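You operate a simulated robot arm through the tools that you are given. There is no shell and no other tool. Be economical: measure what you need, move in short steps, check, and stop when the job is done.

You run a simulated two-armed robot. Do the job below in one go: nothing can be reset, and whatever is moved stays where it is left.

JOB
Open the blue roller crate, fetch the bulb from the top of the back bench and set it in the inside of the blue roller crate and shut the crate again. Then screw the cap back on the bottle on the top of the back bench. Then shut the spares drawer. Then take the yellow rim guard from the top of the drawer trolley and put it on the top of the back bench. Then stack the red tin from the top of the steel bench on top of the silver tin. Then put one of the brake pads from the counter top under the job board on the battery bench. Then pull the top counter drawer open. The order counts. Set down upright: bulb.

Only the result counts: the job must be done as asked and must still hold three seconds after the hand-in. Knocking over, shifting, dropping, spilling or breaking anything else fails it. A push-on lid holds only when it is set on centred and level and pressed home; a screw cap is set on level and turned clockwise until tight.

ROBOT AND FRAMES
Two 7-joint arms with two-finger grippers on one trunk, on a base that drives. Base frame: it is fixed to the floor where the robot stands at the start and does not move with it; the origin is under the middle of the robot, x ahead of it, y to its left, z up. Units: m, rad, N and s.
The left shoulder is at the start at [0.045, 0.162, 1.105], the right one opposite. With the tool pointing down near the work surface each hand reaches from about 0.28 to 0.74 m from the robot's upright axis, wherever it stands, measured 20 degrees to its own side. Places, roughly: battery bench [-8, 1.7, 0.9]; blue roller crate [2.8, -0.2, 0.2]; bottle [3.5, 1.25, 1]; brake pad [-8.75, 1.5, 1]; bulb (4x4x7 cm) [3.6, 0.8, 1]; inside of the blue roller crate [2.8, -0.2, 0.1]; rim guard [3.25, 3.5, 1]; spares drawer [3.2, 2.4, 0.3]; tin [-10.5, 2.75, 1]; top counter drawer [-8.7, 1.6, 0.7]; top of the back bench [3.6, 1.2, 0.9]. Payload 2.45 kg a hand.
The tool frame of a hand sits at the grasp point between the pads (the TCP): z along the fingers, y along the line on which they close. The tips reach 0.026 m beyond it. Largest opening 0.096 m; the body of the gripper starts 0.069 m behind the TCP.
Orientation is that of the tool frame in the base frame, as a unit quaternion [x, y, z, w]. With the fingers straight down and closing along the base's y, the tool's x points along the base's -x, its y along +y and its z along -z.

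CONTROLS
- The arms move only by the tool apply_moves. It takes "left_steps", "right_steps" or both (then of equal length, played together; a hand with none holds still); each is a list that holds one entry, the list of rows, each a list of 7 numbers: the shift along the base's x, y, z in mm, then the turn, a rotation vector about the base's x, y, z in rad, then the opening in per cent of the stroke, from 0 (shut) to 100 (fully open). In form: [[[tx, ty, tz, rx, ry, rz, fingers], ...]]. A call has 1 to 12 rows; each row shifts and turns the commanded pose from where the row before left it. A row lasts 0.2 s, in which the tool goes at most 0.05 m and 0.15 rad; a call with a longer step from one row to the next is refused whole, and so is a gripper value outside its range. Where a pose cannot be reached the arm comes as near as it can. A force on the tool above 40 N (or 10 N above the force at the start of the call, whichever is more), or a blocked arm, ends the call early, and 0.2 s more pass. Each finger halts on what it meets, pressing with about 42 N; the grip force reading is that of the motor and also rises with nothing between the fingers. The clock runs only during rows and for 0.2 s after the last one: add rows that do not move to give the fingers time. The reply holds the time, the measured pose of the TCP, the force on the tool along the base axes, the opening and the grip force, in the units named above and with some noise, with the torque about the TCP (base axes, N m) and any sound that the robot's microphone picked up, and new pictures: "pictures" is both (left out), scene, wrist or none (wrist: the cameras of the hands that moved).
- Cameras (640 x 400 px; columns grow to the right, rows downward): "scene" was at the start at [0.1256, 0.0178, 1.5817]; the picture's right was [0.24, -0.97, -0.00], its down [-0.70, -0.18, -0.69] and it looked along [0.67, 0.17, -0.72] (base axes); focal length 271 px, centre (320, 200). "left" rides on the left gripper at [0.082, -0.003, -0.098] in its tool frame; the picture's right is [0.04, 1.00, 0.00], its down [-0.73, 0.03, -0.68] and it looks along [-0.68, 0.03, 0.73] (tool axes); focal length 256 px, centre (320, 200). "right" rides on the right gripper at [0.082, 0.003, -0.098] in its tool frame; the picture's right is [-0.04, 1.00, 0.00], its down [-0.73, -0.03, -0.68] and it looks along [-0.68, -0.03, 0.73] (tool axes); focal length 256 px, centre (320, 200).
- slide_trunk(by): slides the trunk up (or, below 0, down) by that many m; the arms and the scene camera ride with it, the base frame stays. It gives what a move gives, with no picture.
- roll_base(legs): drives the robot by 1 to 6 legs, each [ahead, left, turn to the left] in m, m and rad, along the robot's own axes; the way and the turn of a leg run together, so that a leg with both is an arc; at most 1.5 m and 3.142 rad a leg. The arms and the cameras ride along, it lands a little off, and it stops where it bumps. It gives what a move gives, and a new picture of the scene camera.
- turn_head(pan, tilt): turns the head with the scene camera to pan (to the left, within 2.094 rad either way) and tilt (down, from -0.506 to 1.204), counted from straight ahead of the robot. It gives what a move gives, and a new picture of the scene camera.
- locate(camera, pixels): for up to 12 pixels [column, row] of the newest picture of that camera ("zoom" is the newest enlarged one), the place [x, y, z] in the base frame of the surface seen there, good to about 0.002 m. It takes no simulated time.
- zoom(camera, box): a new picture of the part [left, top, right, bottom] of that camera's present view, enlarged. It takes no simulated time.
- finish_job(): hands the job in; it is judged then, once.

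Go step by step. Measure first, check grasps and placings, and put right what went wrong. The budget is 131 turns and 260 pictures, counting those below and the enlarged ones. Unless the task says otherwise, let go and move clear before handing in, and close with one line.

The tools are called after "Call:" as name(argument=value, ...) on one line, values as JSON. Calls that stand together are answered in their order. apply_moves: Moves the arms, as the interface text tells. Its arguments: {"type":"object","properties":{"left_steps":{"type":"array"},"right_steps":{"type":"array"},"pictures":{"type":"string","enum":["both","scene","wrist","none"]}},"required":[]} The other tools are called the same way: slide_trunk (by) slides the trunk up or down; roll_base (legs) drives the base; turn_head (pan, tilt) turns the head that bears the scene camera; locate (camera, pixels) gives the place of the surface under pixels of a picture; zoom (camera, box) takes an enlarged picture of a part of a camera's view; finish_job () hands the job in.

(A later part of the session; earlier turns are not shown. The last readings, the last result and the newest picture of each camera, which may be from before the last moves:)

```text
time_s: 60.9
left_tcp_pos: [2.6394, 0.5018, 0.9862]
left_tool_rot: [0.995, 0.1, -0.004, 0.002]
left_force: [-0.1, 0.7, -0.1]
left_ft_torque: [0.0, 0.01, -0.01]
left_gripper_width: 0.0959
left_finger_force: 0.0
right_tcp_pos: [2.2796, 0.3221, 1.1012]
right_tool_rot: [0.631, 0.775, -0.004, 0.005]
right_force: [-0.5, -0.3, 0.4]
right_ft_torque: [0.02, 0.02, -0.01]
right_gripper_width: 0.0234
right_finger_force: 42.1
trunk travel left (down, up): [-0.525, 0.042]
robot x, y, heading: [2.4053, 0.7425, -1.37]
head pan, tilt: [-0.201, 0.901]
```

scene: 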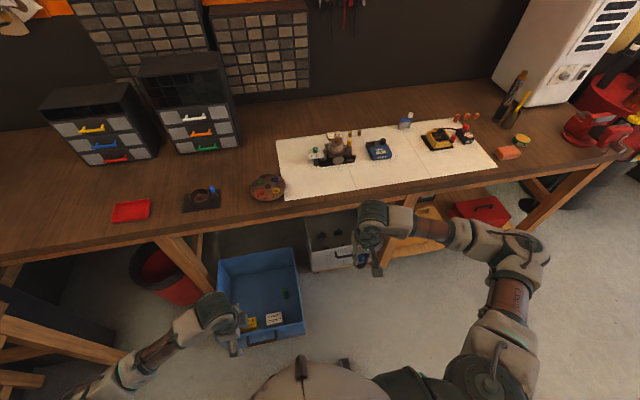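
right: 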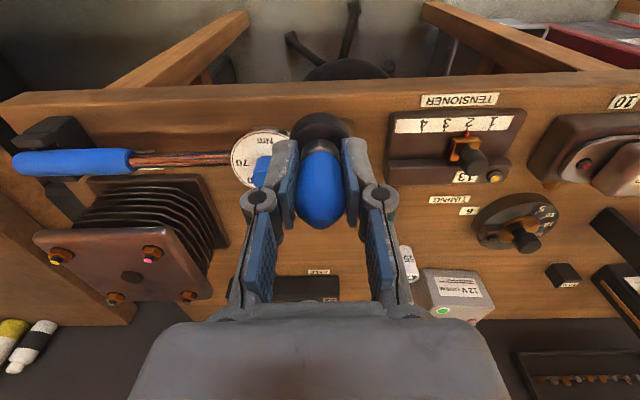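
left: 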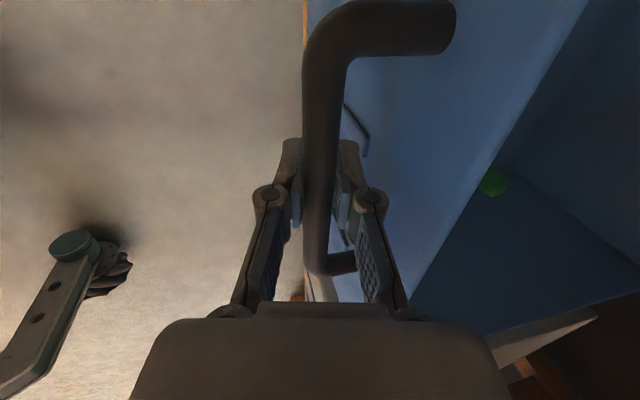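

Crate contents visible at (262,290). Measure the interior to choose the spot.

Call:
zoom(camera="scene", box=[200, 240, 320, 350])

Call:
locate(camera="zoom", pixels=[[260, 380], [390, 370], [455, 270], [390, 300], [330, 280], [300, 200], [470, 350], [545, 300], [100, 150], [500, 60], [230, 330], [420, 230]])

```text
3.64 times, centred on (260, 295) of scene
```

zoom: 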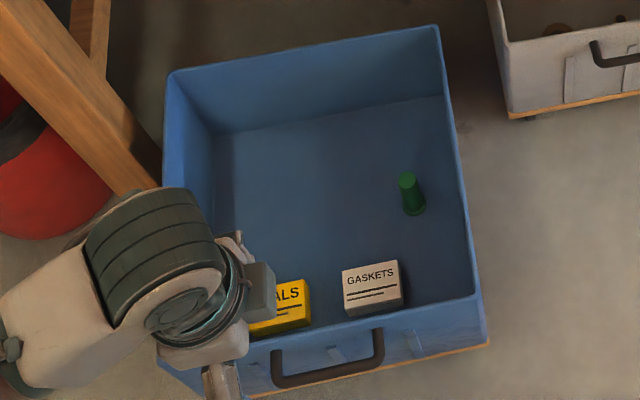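

```text
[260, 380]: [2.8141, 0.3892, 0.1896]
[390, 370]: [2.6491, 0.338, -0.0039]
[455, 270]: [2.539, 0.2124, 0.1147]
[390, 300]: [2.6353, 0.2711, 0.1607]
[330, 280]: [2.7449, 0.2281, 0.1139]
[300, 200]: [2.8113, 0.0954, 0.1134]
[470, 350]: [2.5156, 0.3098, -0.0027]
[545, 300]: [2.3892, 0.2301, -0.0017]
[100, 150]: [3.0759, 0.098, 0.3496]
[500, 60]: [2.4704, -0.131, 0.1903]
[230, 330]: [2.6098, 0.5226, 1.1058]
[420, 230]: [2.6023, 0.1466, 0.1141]
```

Interior floor z=0.114; a free spot is about (2.715,0.13). I need my base's front extents, so I'll look down.

Call:
turn_head(pan=0.0, tilt=1.2)

Call:
locate(camera="scene", pixels=[[285, 330], [355, 330], [275, 350], [365, 350], [320, 370], [290, 320], [350, 320], [320, 345]])

```text
time_s: 61.7
left_tcp_pos: [2.6373, 0.5033, 0.9889]
left_tool_rot: [0.995, 0.101, -0.003, 0.002]
left_force: [0.2, 0.6, -0.1]
left_ft_torque: [0.0, 0.0, 0.0]
left_gripper_width: 0.0959
left_finger_force: 0.0
right_tcp_pos: [2.2805, 0.3236, 1.1027]
right_tool_rot: [0.632, 0.775, -0.005, 0.005]
right_force: [0.0, -0.3, -0.7]
right_ft_torque: [-0.01, -0.02, -0.02]
right_gripper_width: 0.0232
right_finger_force: 42.9
trunk travel left (down, up): [-0.525, 0.042]
robot x, y, heading: [2.4074, 0.7433, -1.37]
head pan, tilt: [0.0, 1.201]
```

scene: 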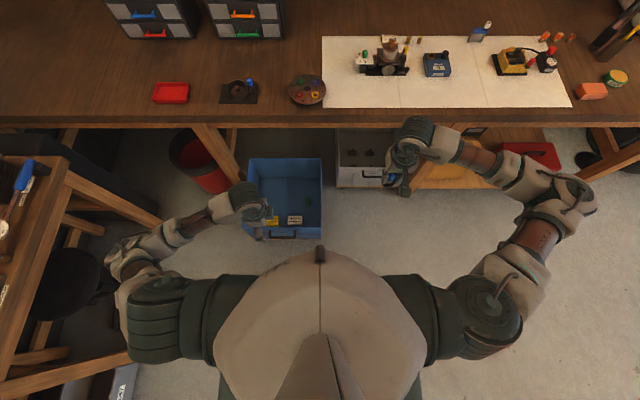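

```text
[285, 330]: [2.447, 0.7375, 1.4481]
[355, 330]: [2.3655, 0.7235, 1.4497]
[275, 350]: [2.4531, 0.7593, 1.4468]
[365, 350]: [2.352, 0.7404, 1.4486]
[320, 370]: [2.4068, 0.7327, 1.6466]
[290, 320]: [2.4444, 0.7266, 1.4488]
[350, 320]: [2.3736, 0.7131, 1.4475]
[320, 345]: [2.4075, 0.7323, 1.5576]
```

Base front is within ~0.2 m ahead, so I can stand in front of the crate. Lower the trunk, then shift ahead 0.12 and left 0.13.

Call:
slide_trunk(by=-0.4)

Call:
roll_base(legs=[[0.1, 0.13, 0]])

Call:
slide_trunk(by=-0.11)

Call:
turn_head(pan=0.1, tilt=1.15)

```text
time_s: 65.5
left_tcp_pos: [2.6374, 0.51, 0.5791]
left_tool_rot: [0.995, 0.101, -0.006, -0.018]
left_force: [-0.8, 0.4, 0.5]
left_ft_torque: [0.02, -0.01, -0.01]
left_gripper_width: 0.0958
left_finger_force: 0.0
right_tcp_pos: [2.2806, 0.3249, 0.7022]
right_tool_rot: [0.633, 0.774, -0.005, 0.006]
right_force: [1.0, -0.7, -0.8]
right_ft_torque: [0.0, 0.01, 0.05]
right_gripper_width: 0.0234
right_finger_force: 42.3
trunk travel left (down, up): [-0.125, 0.442]
robot x, y, heading: [2.4079, 0.746, -1.37]
head pan, tilt: [0.0, 1.201]
```

```text
time_s: 67.0
left_tcp_pos: [2.7831, 0.4367, 0.5787]
left_tool_rot: [0.995, 0.1, -0.003, -0.019]
left_force: [-0.1, -0.5, -0.5]
left_ft_torque: [0.01, -0.01, 0.01]
left_gripper_width: 0.0962
left_finger_force: 0.0
right_tcp_pos: [2.4264, 0.252, 0.7011]
right_tool_rot: [0.633, 0.775, -0.002, 0.006]
right_force: [-0.6, 1.0, -0.2]
right_ft_torque: [0.0, -0.02, 0.02]
right_gripper_width: 0.023
right_finger_force: 41.5
trunk travel left (down, up): [-0.125, 0.442]
robot x, y, heading: [2.553, 0.673, -1.368]
head pan, tilt: [0.0, 1.201]
```

scene: 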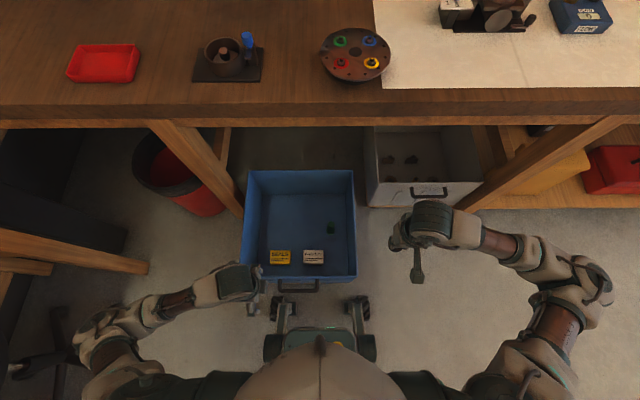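

```text
time_s: 68.4
left_tcp_pos: [2.7745, 0.4877, 0.4321]
left_tool_rot: [0.986, 0.1, -0.016, -0.133]
left_force: [0.0, -0.1, 0.3]
left_ft_torque: [-0.06, -0.04, -0.03]
left_gripper_width: 0.096
left_finger_force: 0.1
right_tcp_pos: [2.4258, 0.2561, 0.5831]
right_tool_rot: [0.633, 0.774, 0.007, -0.008]
right_force: [0.2, 0.4, -1.1]
right_ft_torque: [-0.04, -0.01, 0.0]
right_gripper_width: 0.0231
right_finger_force: 42.3
trunk travel left (down, up): [-0.015, 0.552]
robot x, y, heading: [2.5521, 0.6744, -1.374]
head pan, tilt: [0.0, 1.201]
```

```text
time_s: 69.1
left_tcp_pos: [2.7749, 0.487, 0.431]
left_tool_rot: [0.986, 0.1, -0.017, -0.134]
left_force: [0.5, 0.8, -0.8]
left_ft_torque: [0.0, 0.0, -0.03]
left_gripper_width: 0.096
left_finger_force: 0.0
right_tcp_pos: [2.4278, 0.2577, 0.583]
right_tool_rot: [0.633, 0.774, 0.007, -0.009]
right_force: [0.0, -0.5, 0.0]
right_ft_torque: [-0.01, 0.01, -0.01]
right_gripper_width: 0.023
right_finger_force: 41.9
trunk travel left (down, up): [-0.015, 0.552]
robot x, y, heading: [2.5517, 0.6739, -1.368]
head pan, tilt: [0.099, 1.15]
```

scene: 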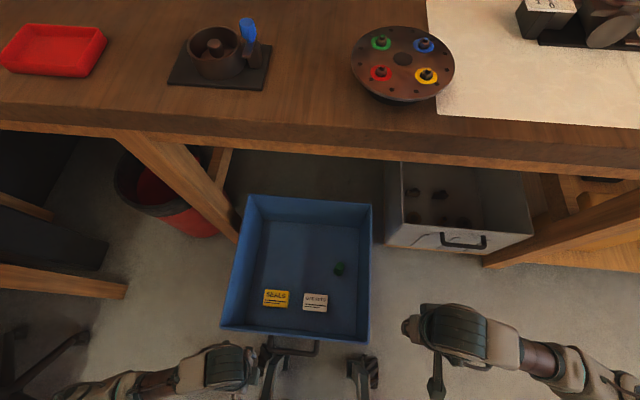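

Crate is right ahead. Move the right hand over (2.715,0.13).

Call:
apply_moves(right_steps=[[[41, -18, 0, 0, 0, 0, 0], [41, -18, 0, 0, 0, 0, 0], [41, -18, 0, 0, 0, 0, 0], [41, -18, 0, 0, 0, 0, 0], [41, -18, 0, 0, 0, 0, 0], [41, -18, 0, 0, 0, 0, 0], [41, -18, 0, 0, 0, 0, 0], [0, 0, -40, 0, 0, 0, 0], [0, 0, -40, 0, 0, 0, 0], [0, 0, -40, 0, 0, 0, 0], [0, 0, 0, 0, 0, 0, 0]]], pictures="both")

```text
time_s: 71.5
left_tcp_pos: [2.7767, 0.4879, 0.4294]
left_tool_rot: [0.986, 0.1, -0.018, -0.134]
left_force: [0.1, -0.4, 0.1]
left_ft_torque: [0.0, 0.0, -0.01]
left_gripper_width: 0.0959
left_finger_force: 0.0
right_tcp_pos: [2.7173, 0.1314, 0.4633]
right_tool_rot: [0.632, 0.775, 0.006, -0.011]
right_force: [-0.2, -0.1, 0.1]
right_ft_torque: [0.0, -0.03, -0.02]
right_gripper_width: 0.023
right_finger_force: 41.9
trunk travel left (down, up): [-0.015, 0.552]
robot x, y, heading: [2.554, 0.6723, -1.372]
head pan, tilt: [0.099, 1.15]
```

scene: 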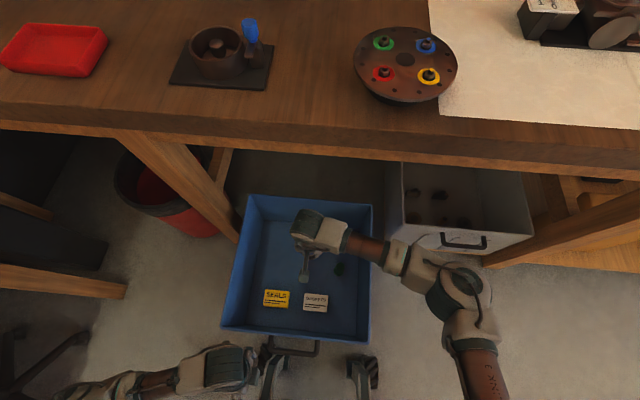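
right: 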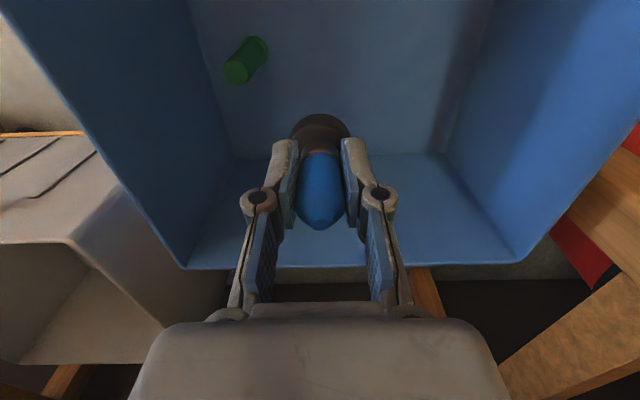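

Clear below. Descend 270 mm watching force.

Call:
apply_moves(right_steps=[[[0, 0, -40, 0, 0, 0, 0], [0, 0, -40, 0, 0, 0, 0], [0, 0, -40, 0, 0, 0, 0], [0, 0, -40, 0, 0, 0, 0], [0, 0, -40, 0, 0, 0, 0], [0, 0, -40, 0, 0, 0, 0], [0, 0, -30, 0, 0, 0, 0], [0, 0, 0, 0, 0, 0, 0]]], pictures="both")

```text
time_s: 73.3
left_tcp_pos: [2.7762, 0.486, 0.4307]
left_tool_rot: [0.986, 0.1, -0.018, -0.133]
left_force: [0.5, 0.5, 0.0]
left_ft_torque: [-0.03, -0.05, -0.03]
left_gripper_width: 0.096
left_finger_force: 0.1
right_tcp_pos: [2.7038, 0.1464, 0.2013]
right_tool_rot: [0.633, 0.774, 0.007, -0.009]
right_force: [-0.8, -0.9, -0.5]
right_ft_torque: [0.01, 0.02, 0.02]
right_gripper_width: 0.0229
right_finger_force: 41.9
right hand out of reach, approached as far as the arm can: row 7
trunk travel left (down, up): [-0.015, 0.552]
robot x, y, heading: [2.5545, 0.6737, -1.372]
head pan, tilt: [0.099, 1.15]
```

scene: 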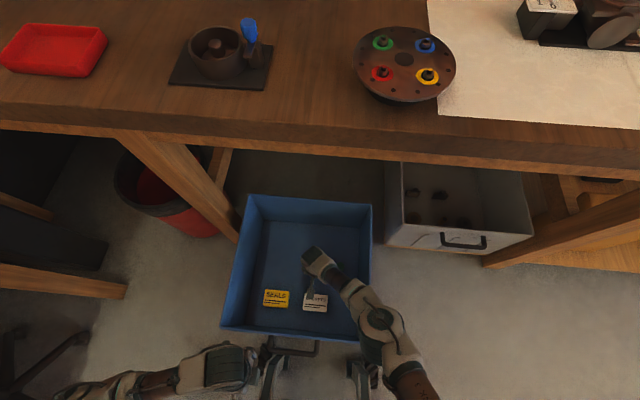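
right: 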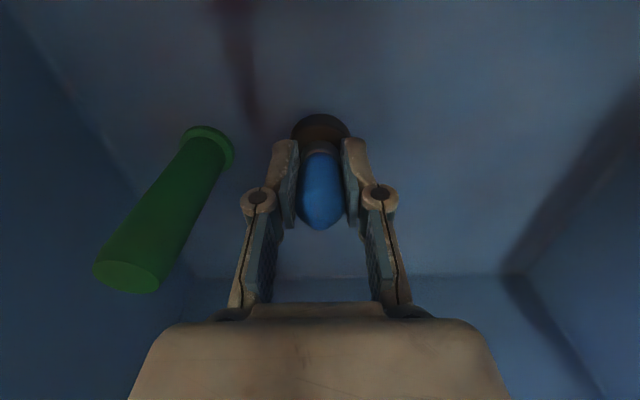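

Out of reach 35 mm above the floor. Shift toward me to (2.672,0.165), still free, and lower the trunk the last 14 mm.

Call:
slide_trunk(by=-0.014)

Call:
apply_moves(right_steps=[[[-18, 10, 0, 0, 0, 0, 0], [-18, 10, 0, 0, 0, 0, 0], [0, 0, 0, 0, 0, 0, 0]]], pictures="wrist")

```text
time_s: 73.9
left_tcp_pos: [2.7739, 0.4967, 0.4139]
left_tool_rot: [0.984, 0.099, -0.019, -0.149]
left_force: [-0.1, 0.9, 0.0]
left_ft_torque: [-0.03, 0.0, -0.02]
left_gripper_width: 0.0963
left_finger_force: 0.0
right_tcp_pos: [2.7014, 0.1469, 0.1874]
right_tool_rot: [0.633, 0.774, 0.006, -0.009]
right_force: [-1.1, 0.6, 0.1]
right_ft_torque: [-0.01, -0.01, 0.01]
right_gripper_width: 0.0228
right_finger_force: 42.0
trunk travel left (down, up): [-0.001, 0.566]
robot x, y, heading: [2.5535, 0.6693, -1.374]
head pan, tilt: [0.099, 1.15]
```

```text
time_s: 74.7
left_tcp_pos: [2.7751, 0.4951, 0.4132]
left_tool_rot: [0.984, 0.099, -0.021, -0.149]
left_force: [0.0, 0.3, 0.2]
left_ft_torque: [0.01, 0.02, 0.0]
left_gripper_width: 0.0961
left_finger_force: 0.0
right_tcp_pos: [2.6643, 0.1665, 0.187]
right_tool_rot: [0.633, 0.774, 0.005, -0.01]
right_force: [-0.3, 1.0, -0.4]
right_ft_torque: [0.01, -0.02, -0.02]
right_gripper_width: 0.023
right_finger_force: 41.7
trunk travel left (down, up): [-0.001, 0.566]
robot x, y, heading: [2.5562, 0.6721, -1.373]
head pan, tilt: [0.099, 1.15]
```

right: 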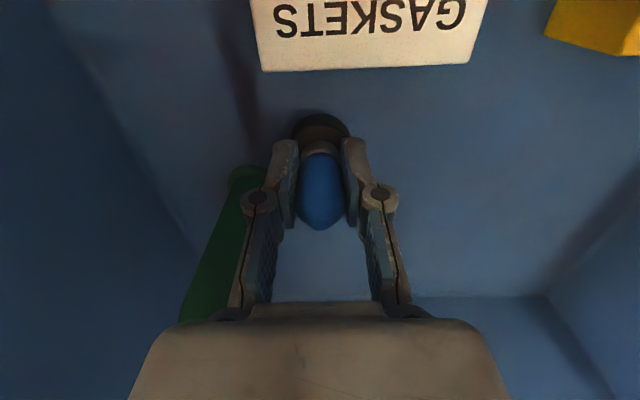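

Gaskets box and green item are clear of the bulb base. Nudge 12 mm away from the green item and lower slowly.

Call:
apply_moves(right_steps=[[[12, 0, 0, 0, 0, 0, 0], [0, 0, -8, 0, 0, 0, 0], [0, 0, -6, 0, 0, 0, 0], [0, 0, -4, 0, 0, 0, 0], [0, 0, -3, 0, 0, 0, 0], [0, 0, 0, 0, 0, 0, 0]]], pictures="wrist")

```text
time_s: 76.1
left_tcp_pos: [2.7753, 0.4962, 0.4136]
left_tool_rot: [0.984, 0.099, -0.02, -0.149]
left_force: [-0.7, -0.1, 0.3]
left_ft_torque: [0.0, 0.02, -0.01]
left_gripper_width: 0.096
left_finger_force: 0.0
right_tcp_pos: [2.6775, 0.1669, 0.1685]
right_tool_rot: [0.633, 0.774, 0.005, -0.009]
right_force: [-3.3, -2.1, 16.6]
right_ft_torque: [-0.47, -0.01, -0.05]
right_gripper_width: 0.023
right_finger_force: 41.9
trunk travel left (down, up): [-0.001, 0.566]
robot x, y, heading: [2.555, 0.6731, -1.371]
head pan, tilt: [0.099, 1.15]
```

right: 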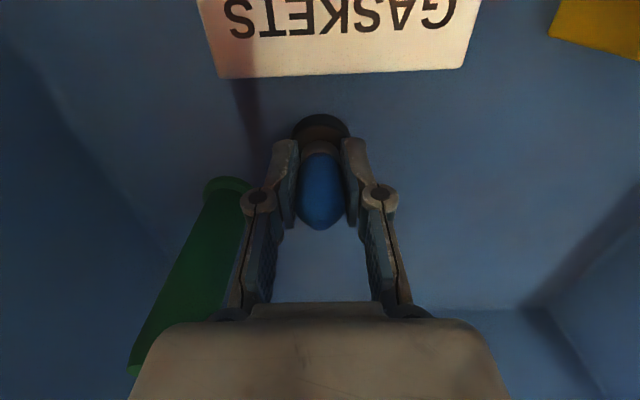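

Contact 16 N: bulb is on the floor of the crate. Ease 1 mm, open slightly, rise.

Call:
apply_moves(right_steps=[[[0, 0, 1, 0, 0, 0, 0], [0, 0, 0, 0, 0, 0, 36], [0, 0, 0, 0, 0, 0, 36], [0, 0, 15, 0, 0, 0, 36], [0, 0, 30, 0, 0, 0, 36], [0, 0, 45, 0, 0, 0, 36], [0, 0, 45, 0, 0, 0, 36], [0, 0, 45, 0, 0, 0, 36], [0, 0, 45, 0, 0, 0, 36], [0, 0, 45, 0, 0, 0, 36], [0, 0, 45, 0, 0, 0, 36]]], pictures="both")

```text
time_s: 78.5
left_tcp_pos: [2.7751, 0.497, 0.4138]
left_tool_rot: [0.983, 0.099, -0.019, -0.151]
left_force: [-0.1, -0.4, 0.8]
left_ft_torque: [0.03, -0.01, 0.0]
left_gripper_width: 0.0958
left_finger_force: 0.1
right_tcp_pos: [2.6768, 0.1674, 0.4825]
right_tool_rot: [0.633, 0.774, 0.006, -0.01]
right_force: [0.0, 0.6, -0.1]
right_ft_torque: [0.0, 0.02, 0.05]
right_gripper_width: 0.0346
right_finger_force: 0.0
trunk travel left (down, up): [-0.001, 0.566]
robot x, y, heading: [2.5531, 0.6723, -1.369]
head pan, tilt: [0.099, 1.15]
```

scene: 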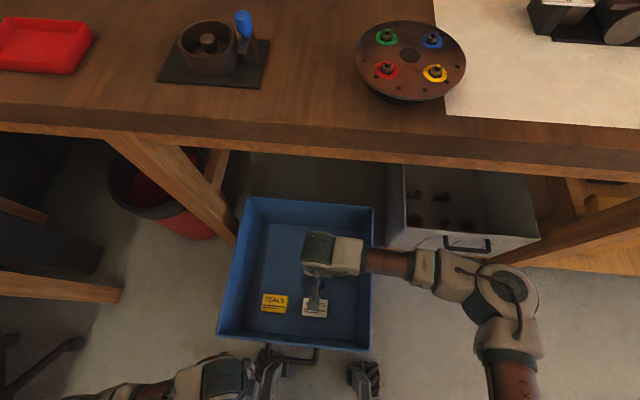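
right: 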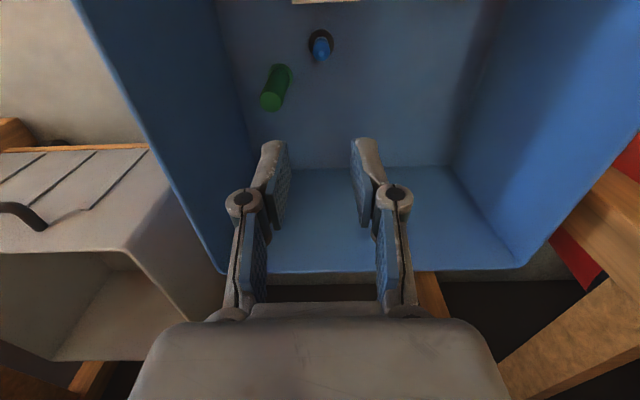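

Bulb stands upright in the crate at (320,45). Raise the trunk a bit and back off 0.15 m to regrip the handle with the left hand.

Call:
slide_trunk(by=0.125)

Call:
roll_base(legs=[[-0.15, -0.08, 0]])

Call:
zoom(camera="left", box=[0, 0, 640, 400])

```text
time_s: 80.0
left_tcp_pos: [2.7752, 0.4951, 0.5372]
left_tool_rot: [0.984, 0.099, -0.021, -0.15]
left_force: [-0.2, -0.1, -0.1]
left_ft_torque: [0.0, 0.01, -0.04]
left_gripper_width: 0.0959
left_finger_force: 0.0
right_tcp_pos: [2.6773, 0.168, 0.6071]
right_tool_rot: [0.633, 0.774, 0.007, -0.011]
right_force: [0.1, -0.3, -0.5]
right_ft_torque: [0.05, 0.0, 0.0]
right_gripper_width: 0.0345
right_finger_force: 0.1
trunk travel left (down, up): [-0.126, 0.441]
robot x, y, heading: [2.5563, 0.6706, -1.372]
head pan, tilt: [0.099, 1.15]
```

```text
time_s: 81.5
left_tcp_pos: [2.6669, 0.6284, 0.5379]
left_tool_rot: [0.984, 0.098, -0.02, -0.15]
left_force: [-0.2, 0.0, -0.1]
left_ft_torque: [-0.02, -0.03, 0.02]
left_gripper_width: 0.0963
left_finger_force: 0.1
right_tcp_pos: [2.5698, 0.2995, 0.6076]
right_tool_rot: [0.633, 0.774, 0.005, -0.01]
right_force: [-0.3, -0.4, 1.2]
right_ft_torque: [-0.01, -0.02, 0.03]
right_gripper_width: 0.0347
right_finger_force: 0.1
trunk travel left (down, up): [-0.126, 0.441]
robot x, y, heading: [2.4474, 0.8053, -1.374]
head pan, tilt: [0.099, 1.15]
```

scene: 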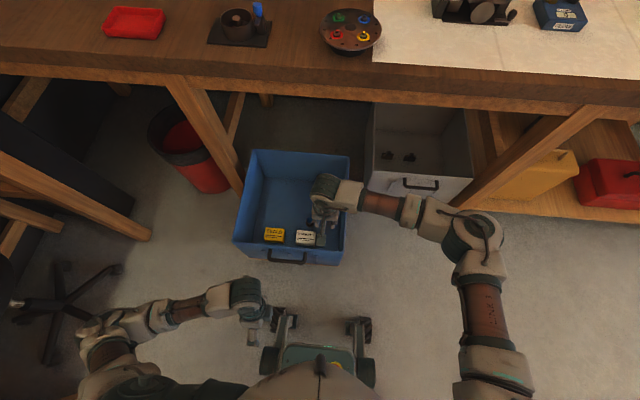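

```text
1.00 times, centred on (320, 200) of left (not enlarged: the box is as wide or as high as the picture)
```

zoom: 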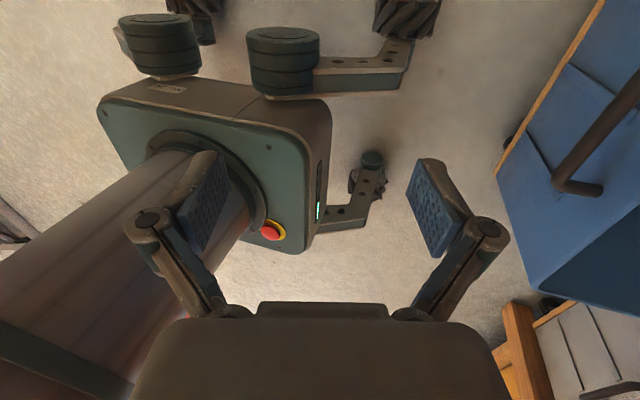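

Call:
locate(camera="zoom", pixels=[[565, 178], [595, 140], [625, 105], [585, 188]])

Call:
locate(camera="scene", pixels=[[270, 261], [287, 264], [304, 262], [287, 244]])

```text
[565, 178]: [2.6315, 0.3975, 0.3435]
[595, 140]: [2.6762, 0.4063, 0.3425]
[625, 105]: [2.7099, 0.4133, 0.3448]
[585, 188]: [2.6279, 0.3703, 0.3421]
```

```text
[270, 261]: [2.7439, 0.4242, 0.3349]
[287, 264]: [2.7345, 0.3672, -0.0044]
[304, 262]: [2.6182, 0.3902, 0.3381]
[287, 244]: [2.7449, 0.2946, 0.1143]
```

Bar centre ≈ (2.687,0.404,0.335). Move above it with the same tilt as before.

Call:
apply_moves(left_steps=[[[3, -30, 0, -0.135, -0.0275, 0, 70], [3, -35, 0, -0.135, -0.0275, 0, 40], [3, -35, -10, -0.135, -0.0275, 0, 40], [3, -38, -20, -0.135, -0.0275, 0, 40], [4, -40, -35, 0, 0, 0, 40], [4, -42, -40, 0, 0, 0, 40], [0, 0, 0, 0, 0, 0, 40]]], pictures="wrist")

```text
refused: row 5 steps farther than a row can; nothing moved
```

Call:
apply_moves(left_steps=[[[3, -30, 0, -0.135, -0.0275, 0, 70], [3, -35, 0, -0.135, -0.0275, 0, 40], [3, -35, -10, -0.135, -0.0275, 0, 40], [3, -35, -20, -0.135, -0.0275, 0, 40], [4, -30, -25, 0, 0, 0, 40], [2, -30, -25, 0, 0, 0, 40], [2, -23, -28, 0, 0, 0, 40], [0, 0, 0, 0, 0, 0, 40]]], pictures="wrist")

```text
time_s: 83.3
left_tcp_pos: [2.6868, 0.411, 0.4324]
left_tool_rot: [0.987, 0.099, 0.01, 0.125]
left_force: [-0.4, 0.6, 0.2]
left_ft_torque: [0.0, 0.0, 0.03]
left_gripper_width: 0.0383
left_finger_force: 0.1
right_tcp_pos: [2.5677, 0.3031, 0.6107]
right_tool_rot: [0.633, 0.774, 0.004, -0.008]
right_force: [-0.7, 0.0, 0.3]
right_ft_torque: [-0.01, 0.02, 0.0]
right_gripper_width: 0.0344
right_finger_force: 0.1
trunk travel left (down, up): [-0.126, 0.441]
robot x, y, heading: [2.4468, 0.8023, -1.371]
head pan, tilt: [0.099, 1.15]
```

left: 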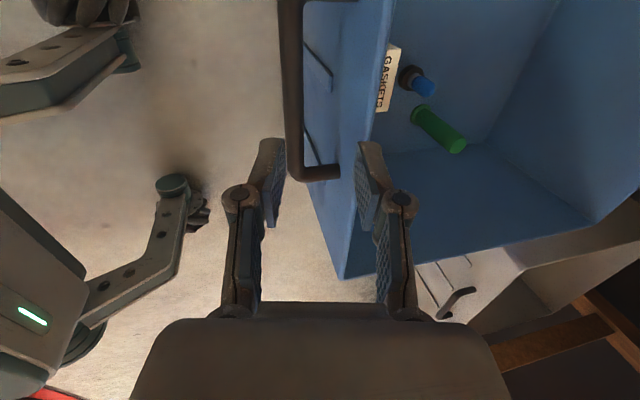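

Same view as the first grasp. Descend, grip.

Call:
apply_moves(left_steps=[[[4, -3, -30, 0, 0, 0, 40], [3, -3, -34, 0, 0, 0, 40], [0, 0, -33, 0, 0, 0, 40], [0, 0, 0, 0, 0, 0, 0], [0, 0, 0, 0, 0, 0, 0], [0, 0, 0, 0, 0, 0, 0], [1, -5, 0, 0, 0, 0, 0], [2, -10, 0, 0, 0, 0, 0], [3, -15, 0, 0, 0, 0, 0], [4, -18, 0, 0, 0, 0, 0], [4, -18, 0, 0, 0, 0, 0], [4, -18, 0, 0, 0, 0, 0]]], pictures="wrist")

```text
time_s: 85.9
left_tcp_pos: [2.7097, 0.3195, 0.3333]
left_tool_rot: [0.987, 0.098, 0.009, 0.124]
left_force: [-6.9, -2.9, -9.5]
left_ft_torque: [0.09, -0.09, 0.82]
left_gripper_width: 0.0145
left_finger_force: 40.6
right_tcp_pos: [2.5673, 0.3009, 0.6098]
right_tool_rot: [0.633, 0.774, 0.006, -0.007]
right_force: [0.0, -0.4, 1.4]
right_ft_torque: [0.02, 0.0, 0.0]
right_gripper_width: 0.0345
right_finger_force: 0.1
trunk travel left (down, up): [-0.126, 0.441]
robot x, y, heading: [2.4483, 0.803, -1.377]
head pan, tilt: [0.099, 1.15]
```

left: 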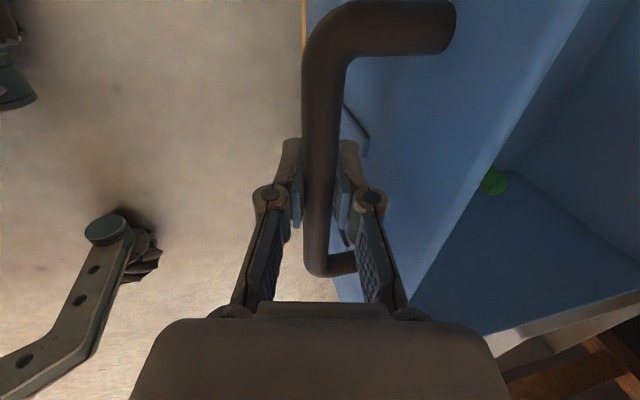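

Crate follows. Push 90 mm more by arm, then roll the base forward a little.

Call:
apply_moves(left_steps=[[[2, -10, 0, 0, 0, 0, 0], [3, -16, 0, 0, 0, 0, 0], [3, -16, 0, 0, 0, 0, 0], [3, -16, 0, 0, 0, 0, 0], [3, -16, 0, 0, 0, 0, 0], [3, -12, 0, 0, 0, 0, 0], [0, 0, 0, 0, 0, 0, 0]]], pictures="none")

Call:
roll_base(legs=[[0.12, 0, 0]])

```text
time_s: 87.5
left_tcp_pos: [2.7291, 0.2339, 0.3335]
left_tool_rot: [0.987, 0.099, 0.011, 0.125]
left_force: [-2.6, -2.0, -1.8]
left_ft_torque: [-0.05, 0.15, 0.78]
left_gripper_width: 0.0144
left_finger_force: 40.9
right_tcp_pos: [2.5667, 0.3022, 0.6092]
right_tool_rot: [0.633, 0.774, 0.005, -0.008]
right_force: [0.6, 0.6, -0.3]
right_ft_torque: [0.01, -0.02, 0.01]
right_gripper_width: 0.0345
right_finger_force: 0.1
trunk travel left (down, up): [-0.126, 0.441]
robot x, y, heading: [2.4459, 0.8029, -1.369]
head pan, tilt: [0.099, 1.15]
```

```text
time_s: 88.7
left_tcp_pos: [2.7525, 0.1174, 0.3343]
left_tool_rot: [0.987, 0.099, 0.01, 0.125]
left_force: [4.7, 1.3, 3.5]
left_ft_torque: [0.11, 0.09, 0.77]
left_gripper_width: 0.0144
left_finger_force: 40.5
right_tcp_pos: [2.5907, 0.1834, 0.6101]
right_tool_rot: [0.634, 0.773, 0.006, -0.008]
right_force: [1.0, -0.1, -0.4]
right_ft_torque: [-0.02, 0.01, 0.02]
right_gripper_width: 0.0347
right_finger_force: 0.0
trunk travel left (down, up): [-0.126, 0.441]
robot x, y, heading: [2.4746, 0.6872, -1.374]
head pan, tilt: [0.099, 1.15]
```

scene: 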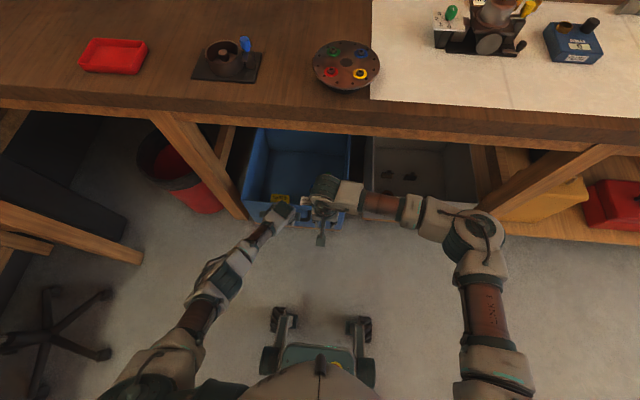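

72 mm remain. Roll 50 mm, then press by arm until the stop is felt.

Call:
roll_base(legs=[[0.045, 0, 0]])

Call:
apply_moves(left_steps=[[[1, -7, 0, 0, 0, 0, 0], [1, -7, 0, 0, 0, 0, 0], [1, -7, 0, 0, 0, 0, 0], [1, -7, 0, 0, 0, 0, 0], [1, -7, 0, 0, 0, 0, 0], [1, -7, 0, 0, 0, 0, 0], [0, 0, 0, 0, 0, 0, 0]]], pictures="none")

```text
time_s: 89.6
left_tcp_pos: [2.7604, 0.0734, 0.3362]
left_tool_rot: [0.987, 0.099, 0.011, 0.126]
left_force: [1.6, 0.7, -13.6]
left_ft_torque: [0.03, 0.27, 0.62]
left_gripper_width: 0.0147
left_finger_force: 40.7
right_tcp_pos: [2.5988, 0.1415, 0.6105]
right_tool_rot: [0.633, 0.774, 0.005, -0.007]
right_force: [-0.1, -0.1, -0.1]
right_ft_torque: [0.04, -0.02, 0.0]
right_gripper_width: 0.0345
right_finger_force: 0.0
trunk travel left (down, up): [-0.126, 0.441]
robot x, y, heading: [2.4794, 0.6417, -1.373]
head pan, tilt: [0.099, 1.15]
```

scene: 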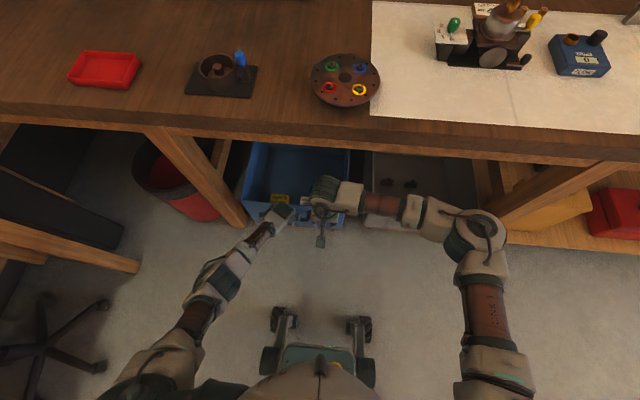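

```text
time_s: 90.9
left_tcp_pos: [2.7661, 0.0447, 0.3373]
left_tool_rot: [0.987, 0.1, 0.014, 0.123]
left_force: [1.9, 9.1, 2.9]
left_ft_torque: [0.16, 0.39, 0.44]
left_gripper_width: 0.0149
left_finger_force: 40.8
right_tcp_pos: [2.5975, 0.1498, 0.6204]
right_tool_rot: [0.633, 0.774, 0.0, 0.0]
right_force: [-0.1, -0.2, -0.7]
right_ft_torque: [0.01, 0.01, -0.01]
right_gripper_width: 0.0347
right_finger_force: 0.1
trunk travel left (down, up): [-0.126, 0.441]
robot x, y, heading: [2.4813, 0.641, -1.373]
head pan, tilt: [0.099, 1.15]
stopped in row 6 (left hand): the force on the tool passed its limit at 52 N (the readings are from after the stop); the commanded pose is now the measured one
```

The crate hit its stop at y=0.045, the original shut place. Release and rise.

Call:
apply_moves(left_steps=[[[0, 0, 0, 0, 0, 0, 42], [0, 0, 0, 0, 0, 0, 42], [0, 0, 30, 0, 0, 0, 42], [0, 0, 35, 0, 0, 0, 42], [0, 0, 35, 0, 0, 0, 42], [-6, 40, 0, 0.12, 0.025, 0, 60], [-6, 40, 0, 0.125, 0.025, 0, 100], [-6, 40, 30, 0, 0, 0, 100], [0, 0, 45, 0, 0, 0, 100], [0, 0, 45, 0, 0, 0, 100]]], pictures="scene")

Call:
locate(camera="scene", pixels=[[290, 218], [270, 213], [310, 222]])

```text
refused: row 8 steps farther than a row can; nothing moved
```

```text
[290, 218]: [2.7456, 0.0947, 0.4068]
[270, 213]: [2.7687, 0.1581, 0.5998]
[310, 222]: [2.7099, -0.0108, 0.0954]
```

Call:
apply_moves(left_steps=[[[0, 0, 0, 0, 0, 0, 42], [0, 0, 0, 0, 0, 0, 42], [0, 0, 30, 0, 0, 0, 42], [0, 0, 35, 0, 0, 0, 42], [0, 0, 35, 0, 0, 0, 42], [-6, 40, 0, 0.12, 0.025, 0, 60], [-6, 40, 0, 0.125, 0.025, 0, 100], [-6, 40, 0, 0, 0, 0, 100], [0, 0, 45, 0, 0, 0, 100], [0, 0, 45, 0, 0, 0, 100]]], pictures="scene")

Call:
zoom(camera="left", box=[0, 0, 640, 400])

```text
time_s: 93.1
left_tcp_pos: [2.7492, 0.1664, 0.5282]
left_tool_rot: [0.995, 0.101, 0.0, 0.001]
left_force: [0.5, -0.4, 0.5]
left_ft_torque: [-0.04, -0.01, 0.05]
left_gripper_width: 0.096
left_finger_force: 0.0
right_tcp_pos: [2.5973, 0.1492, 0.619]
right_tool_rot: [0.634, 0.774, -0.001, 0.0]
right_force: [-0.7, 0.1, -0.5]
right_ft_torque: [-0.01, -0.01, -0.01]
right_gripper_width: 0.0345
right_finger_force: 0.1
trunk travel left (down, up): [-0.126, 0.441]
robot x, y, heading: [2.4789, 0.6422, -1.375]
head pan, tilt: [0.099, 1.15]
```

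scene: 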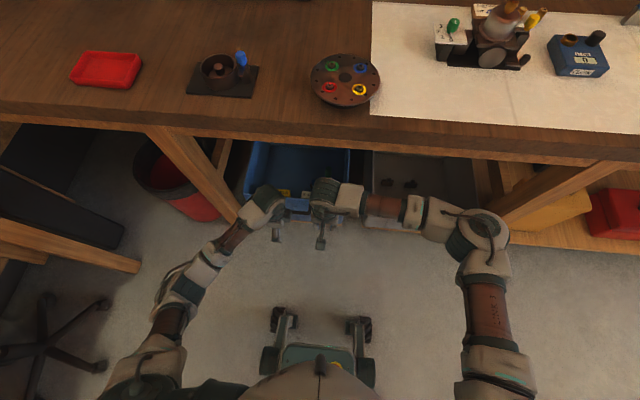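

```text
1.00 times, centred on (320, 200) of left (not enlarged: the box is as wide or as high as the picture)
```

zoom: 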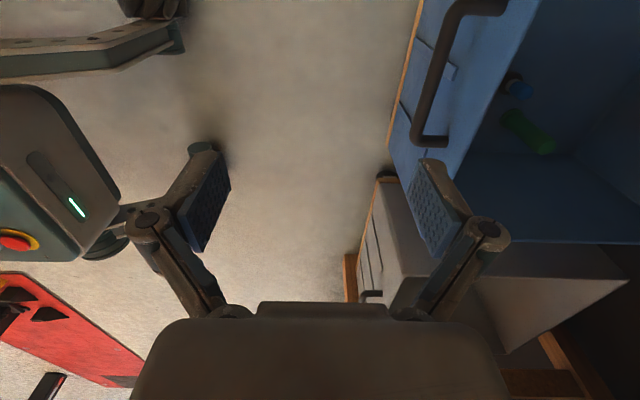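

Bulb still standing (517,85). Verify the handle position, then back away, turn to the back bench and raise.

Call:
locate(camera="zoom", pixels=[[430, 90], [440, 50], [517, 80], [512, 92]])

Call:
roll_base(legs=[[-0.35, 0, 0], [0, 0, 1.573]])

Call:
slide_trunk(by=0.4)

Call:
turn_head(pan=0.3, tilt=0.65)

```text
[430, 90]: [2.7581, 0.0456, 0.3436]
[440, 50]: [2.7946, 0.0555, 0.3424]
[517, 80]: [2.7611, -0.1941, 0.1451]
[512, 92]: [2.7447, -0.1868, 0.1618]
```

```text
time_s: 99.2
left_tcp_pos: [2.8881, 1.2536, 0.5289]
left_tool_rot: [0.629, 0.777, 0.0, -0.001]
left_force: [-0.8, -0.5, 0.2]
left_ft_torque: [0.0, -0.03, 0.02]
left_gripper_width: 0.0961
left_finger_force: 0.1
right_tcp_pos: [2.9046, 1.1039, 0.6191]
right_tool_rot: [-0.103, 0.995, -0.001, -0.001]
right_force: [0.0, 0.1, 0.2]
right_ft_torque: [-0.02, 0.01, 0.02]
right_gripper_width: 0.0346
right_finger_force: 0.1
trunk travel left (down, up): [-0.126, 0.441]
robot x, y, heading: [2.4103, 0.9822, 0.206]
head pan, tilt: [0.099, 1.15]
```

scene: 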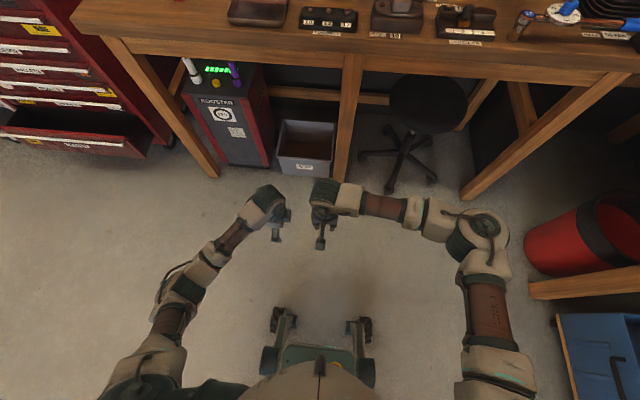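

```text
time_s: 103.0
left_tcp_pos: [2.8848, 1.2537, 0.9308]
left_tool_rot: [0.629, 0.777, 0.002, 0.001]
left_force: [0.3, -0.1, -0.5]
left_ft_torque: [0.02, -0.01, 0.0]
left_gripper_width: 0.0959
left_finger_force: 0.1
right_tcp_pos: [2.9016, 1.1047, 1.0227]
right_tool_rot: [-0.104, 0.995, -0.001, 0.002]
right_force: [0.2, -0.9, 0.2]
right_ft_torque: [-0.01, 0.01, -0.01]
right_gripper_width: 0.0347
right_finger_force: 0.1
trunk travel left (down, up): [-0.526, 0.041]
robot x, y, heading: [2.4123, 0.9835, 0.208]
head pan, tilt: [0.099, 1.15]
```

```text
time_s: 103.9
left_tcp_pos: [2.8851, 1.2558, 0.9313]
left_tool_rot: [0.629, 0.777, 0.002, 0.001]
left_force: [-0.3, -0.2, -0.6]
left_ft_torque: [-0.02, 0.0, 0.04]
left_gripper_width: 0.0957
left_finger_force: 0.1
right_tcp_pos: [2.9028, 1.1039, 1.0221]
right_tool_rot: [-0.105, 0.995, 0.0, 0.002]
right_force: [0.4, -0.4, -0.4]
right_ft_torque: [0.04, -0.01, 0.0]
right_gripper_width: 0.0345
right_finger_force: 0.1
trunk travel left (down, up): [-0.526, 0.041]
robot x, y, heading: [2.4097, 0.9804, 0.208]
head pan, tilt: [0.3, 0.649]
```

scene: 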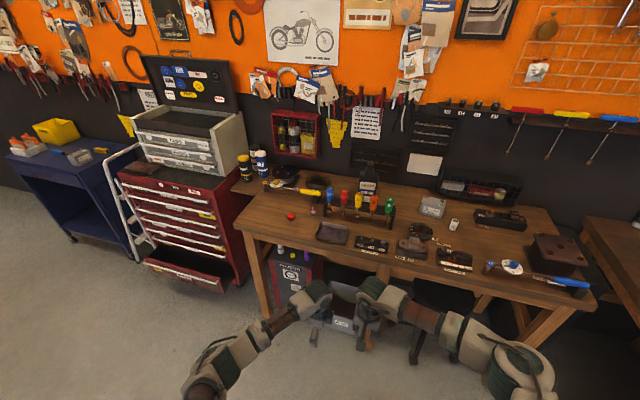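

Cap is the red disc at about (3.30,1.65), bottle behind the driver rack. Raise and retract both hands and return the left tool to neutral yaw before driving up.

Call:
apply_moves(left_steps=[[[-18, -4, 17, 0, 0, 0.143, 100], [-18, -4, 17, 0, 0, 0.143, 100], [-18, -4, 17, 0, 0, 0.143, 100], [-18, -4, 17, 0, 0, 0.143, 100], [-18, -4, 17, 0, 0, 0.143, 100], [-18, -4, 17, 0, 0, 0.143, 100], [-18, -4, 17, 0, 0, 0.143, 100], [-18, -4, 17, 0, 0, 0.143, 100], [-18, -4, 17, 0, 0, 0.143, 100], [-18, -4, 17, 0, 0, 0.143, 100], [0, 0, 0, 0, 0, 0.141, 100]]], right_steps=[[[-18, -24, 8, 0, 0, 0, 50], [-18, -24, 8, 0, 0, 0, 50], [-18, -24, 8, 0, 0, 0, 50], [-18, -24, 8, 0, 0, 0, 50], [-18, -24, 8, 0, 0, 0, 50], [-18, -4, 8, 0, 0, 0, 50], [-18, -4, 8, 0, 0, 0, 50], [-18, -4, 8, 0, 0, 0, 50], [-18, -4, 8, 0, 0, 0, 50], [-18, -4, 8, 0, 0, 0, 50], [0, 0, 0, 0, 0, 0, 50]]], pictures="none")

Call:
roll_base(legs=[[0.45, -0.06, 0]])

```text
time_s: 106.3
left_tcp_pos: [2.7048, 1.2146, 1.1015]
left_tool_rot: [-0.105, 0.994, 0.003, -0.001]
left_force: [-0.4, 0.0, 0.6]
left_ft_torque: [0.0, 0.02, 0.0]
left_gripper_width: 0.0959
left_finger_force: 0.0
right_tcp_pos: [2.7221, 0.9625, 1.1015]
right_tool_rot: [-0.103, 0.995, 0.001, 0.001]
right_force: [-0.8, 0.6, 0.2]
right_ft_torque: [-0.03, 0.01, 0.0]
right_gripper_width: 0.0478
right_finger_force: 0.0
trunk travel left (down, up): [-0.526, 0.041]
robot x, y, heading: [2.4124, 0.9828, 0.2]
head pan, tilt: [0.3, 0.649]
```

```text
time_s: 109.1
left_tcp_pos: [3.1547, 1.2482, 1.1024]
left_tool_rot: [-0.106, 0.994, 0.003, -0.002]
left_force: [-0.5, -0.5, 0.0]
left_ft_torque: [0.01, 0.01, 0.02]
left_gripper_width: 0.0959
left_finger_force: 0.0
right_tcp_pos: [3.1716, 0.9961, 1.1019]
right_tool_rot: [-0.104, 0.995, 0.0, 0.003]
right_force: [-0.6, -0.2, 0.3]
right_ft_torque: [-0.02, -0.04, 0.0]
right_gripper_width: 0.0479
right_finger_force: 0.2
trunk travel left (down, up): [-0.526, 0.041]
robot x, y, heading: [2.8634, 1.0148, 0.205]
head pan, tilt: [0.3, 0.649]
```

scene: 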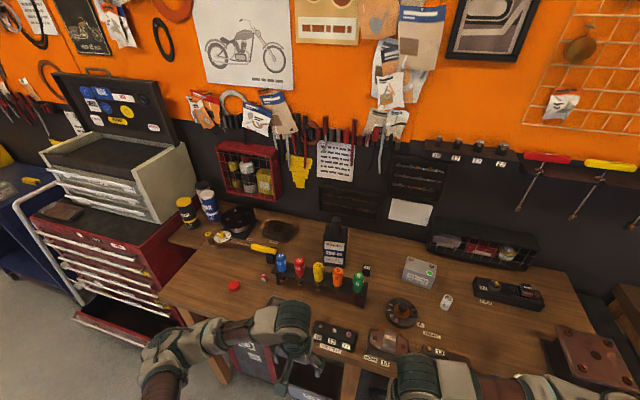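

Zoom on the bottle (335,245) and cap (233,286).

Call:
zoom(camera="scene", box=[215, 205, 375, 305])

Call:
locate(camera="zoom", pixels=[[480, 60], [480, 75], [455, 130], [515, 130], [485, 130], [75, 318], [95, 325], [55, 325], [75, 335], [275, 220], [420, 250], [570, 290]])

```text
4.00 times, centred on (295, 255) of scene
```

zoom: 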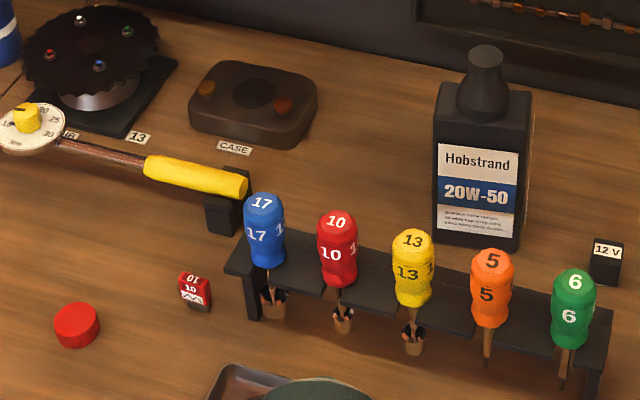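

```text
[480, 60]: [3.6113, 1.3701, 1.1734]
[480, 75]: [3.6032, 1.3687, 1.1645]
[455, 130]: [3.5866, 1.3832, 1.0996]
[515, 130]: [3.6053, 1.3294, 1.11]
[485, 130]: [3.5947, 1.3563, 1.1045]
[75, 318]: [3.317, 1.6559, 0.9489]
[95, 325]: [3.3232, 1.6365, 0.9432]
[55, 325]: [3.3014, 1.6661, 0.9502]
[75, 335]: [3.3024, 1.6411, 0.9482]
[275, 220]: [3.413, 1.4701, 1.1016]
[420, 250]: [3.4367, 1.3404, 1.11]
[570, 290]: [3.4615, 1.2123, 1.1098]
```

Bottle neck top is z≈1.175 at (3.61,1.37); cap centre ≈ (3.312,1.651), top 0.949. Roll 0.1 closer, then bring the left hand over the cap.

Call:
roll_base(legs=[[0.09, 0, 0]])

Call:
apply_moves(left_steps=[[[10, 40, 0, 0, 0, 0, 100], [10, 44, 0, 0, 0, 0, 100], [10, 44, 0, 0, 0, 0, 100], [10, 44, 0, 0, 0, 0, 100], [10, 44, 0, 0, 0, 0, 100], [10, 44, 0, 0, 0, 0, 100], [8, 44, 0, 0, 0, 0, 100], [0, 44, 0, 0, 0, 0, 100], [0, 20, -40, 0, 0, 0, 100], [0, 0, 0, 0, 0, 0, 100]]], pictures="both")

```text
time_s: 110.2
left_tcp_pos: [3.2351, 1.2654, 1.1041]
left_tool_rot: [-0.105, 0.994, 0.004, 0.001]
left_force: [0.6, 0.1, 0.1]
left_ft_torque: [0.02, 0.0, 0.01]
left_gripper_width: 0.096
left_finger_force: 0.1
right_tcp_pos: [3.2535, 1.0134, 1.1046]
right_tool_rot: [-0.105, 0.995, 0.001, 0.006]
right_force: [0.0, -0.5, -0.1]
right_ft_torque: [-0.01, -0.04, -0.02]
right_gripper_width: 0.048
right_finger_force: 0.0
trunk travel left (down, up): [-0.526, 0.041]
robot x, y, heading: [2.9503, 1.0332, 0.202]
head pan, tilt: [0.3, 0.649]
```

scene: 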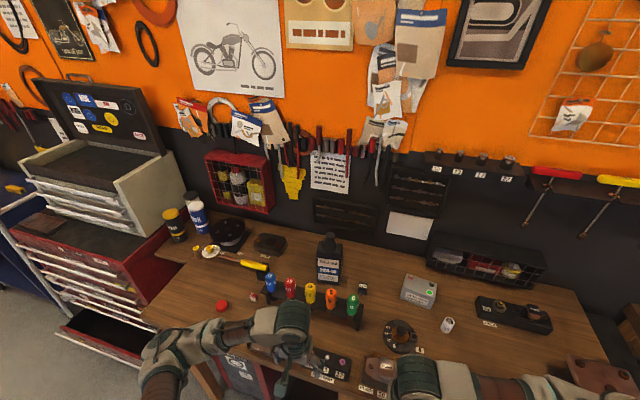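

```text
time_s: 112.4
left_tcp_pos: [3.3082, 1.6347, 1.06]
left_tool_rot: [-0.104, 0.995, 0.003, 0.0]
left_force: [-0.1, 0.4, 0.6]
left_ft_torque: [0.0, -0.01, 0.03]
left_gripper_width: 0.0961
left_finger_force: 0.0
right_tcp_pos: [3.2577, 1.0155, 1.103]
right_tool_rot: [-0.104, 0.995, 0.0, 0.003]
right_force: [0.3, 0.3, 0.2]
right_ft_torque: [0.04, -0.02, -0.01]
right_gripper_width: 0.0481
right_finger_force: 0.0
trunk travel left (down, up): [-0.526, 0.041]
robot x, y, heading: [2.9517, 1.0342, 0.209]
head pan, tilt: [0.3, 0.649]
```

scene: 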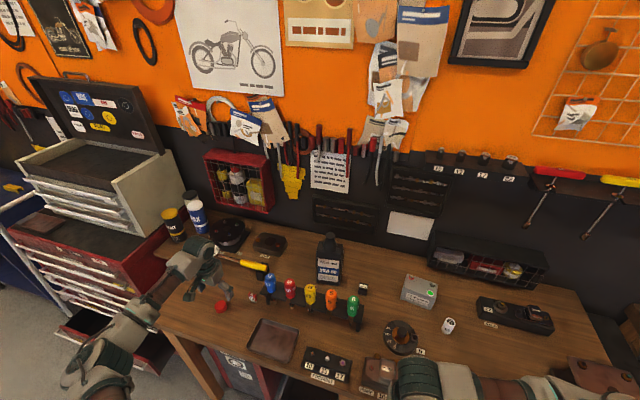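
left: 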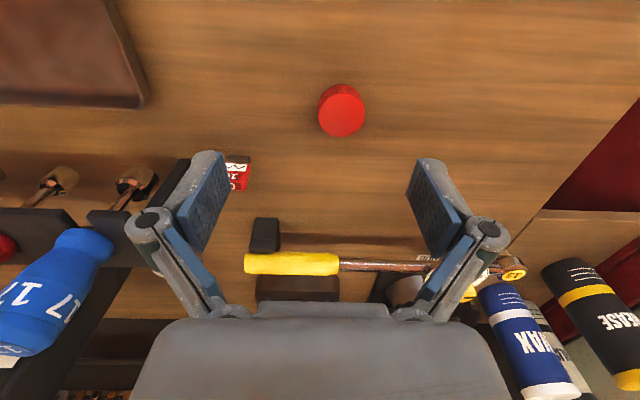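

Measure the cap in the left image (342,112).

Call:
locate(camera="left", pixels=[[321, 112], [363, 112], [342, 90], [342, 132], [342, 112], [330, 95], [400, 110]])

```text
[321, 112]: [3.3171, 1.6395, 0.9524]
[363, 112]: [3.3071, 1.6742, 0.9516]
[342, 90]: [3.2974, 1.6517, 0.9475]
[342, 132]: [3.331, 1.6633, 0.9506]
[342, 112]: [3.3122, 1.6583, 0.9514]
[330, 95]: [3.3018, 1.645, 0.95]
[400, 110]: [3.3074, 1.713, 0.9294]
```

Cap centre (3.314,1.657), Ø≈37 mm. Pre-turn the hand +90° so there's a long clockwise stroke later, and centre over the cap.

Call:
apply_moves(left_steps=[[[3, 11, 0, 0, 0, 0.143, 70], [3, 11, 0, 0, 0, 0.143, 70], [0, 0, 0, 0, 0, 0.143, 70], [0, 0, 0, 0, 0, 0.143, 70], [0, 0, 0, 0, 0, 0.143, 70], [0, 0, 0, 0, 0, 0.143, 70], [0, 0, 0, 0, 0, 0.143, 70], [0, 0, 0, 0, 0, 0.143, 70], [0, 0, 0, 0, 0, 0.143, 70], [0, 0, 0, 0, 0, 0.143, 70], [0, 0, 0, 0, 0, 0.141, 70], [0, 0, 0, 0, 0, 0, 70]]], pictures="wrist")

```text
time_s: 115.0
left_tcp_pos: [3.3136, 1.6567, 1.0617]
left_tool_rot: [0.778, -0.629, -0.002, 0.003]
left_force: [0.2, 0.2, -0.8]
left_ft_torque: [0.02, 0.01, -0.03]
left_gripper_width: 0.0672
left_finger_force: 0.1
right_tcp_pos: [3.2572, 1.016, 1.1037]
right_tool_rot: [-0.105, 0.995, 0.0, 0.004]
right_force: [-0.3, -0.3, -0.4]
right_ft_torque: [-0.02, 0.01, -0.01]
right_gripper_width: 0.0479
right_finger_force: 0.0
trunk travel left (down, up): [-0.526, 0.041]
robot x, y, heading: [2.9517, 1.0338, 0.209]
head pan, tilt: [0.3, 0.649]
```

left: 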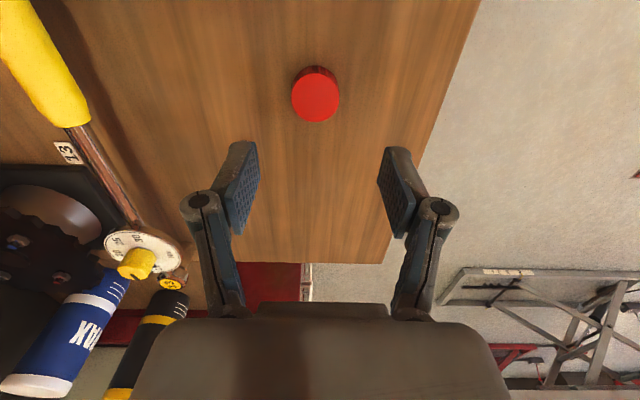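

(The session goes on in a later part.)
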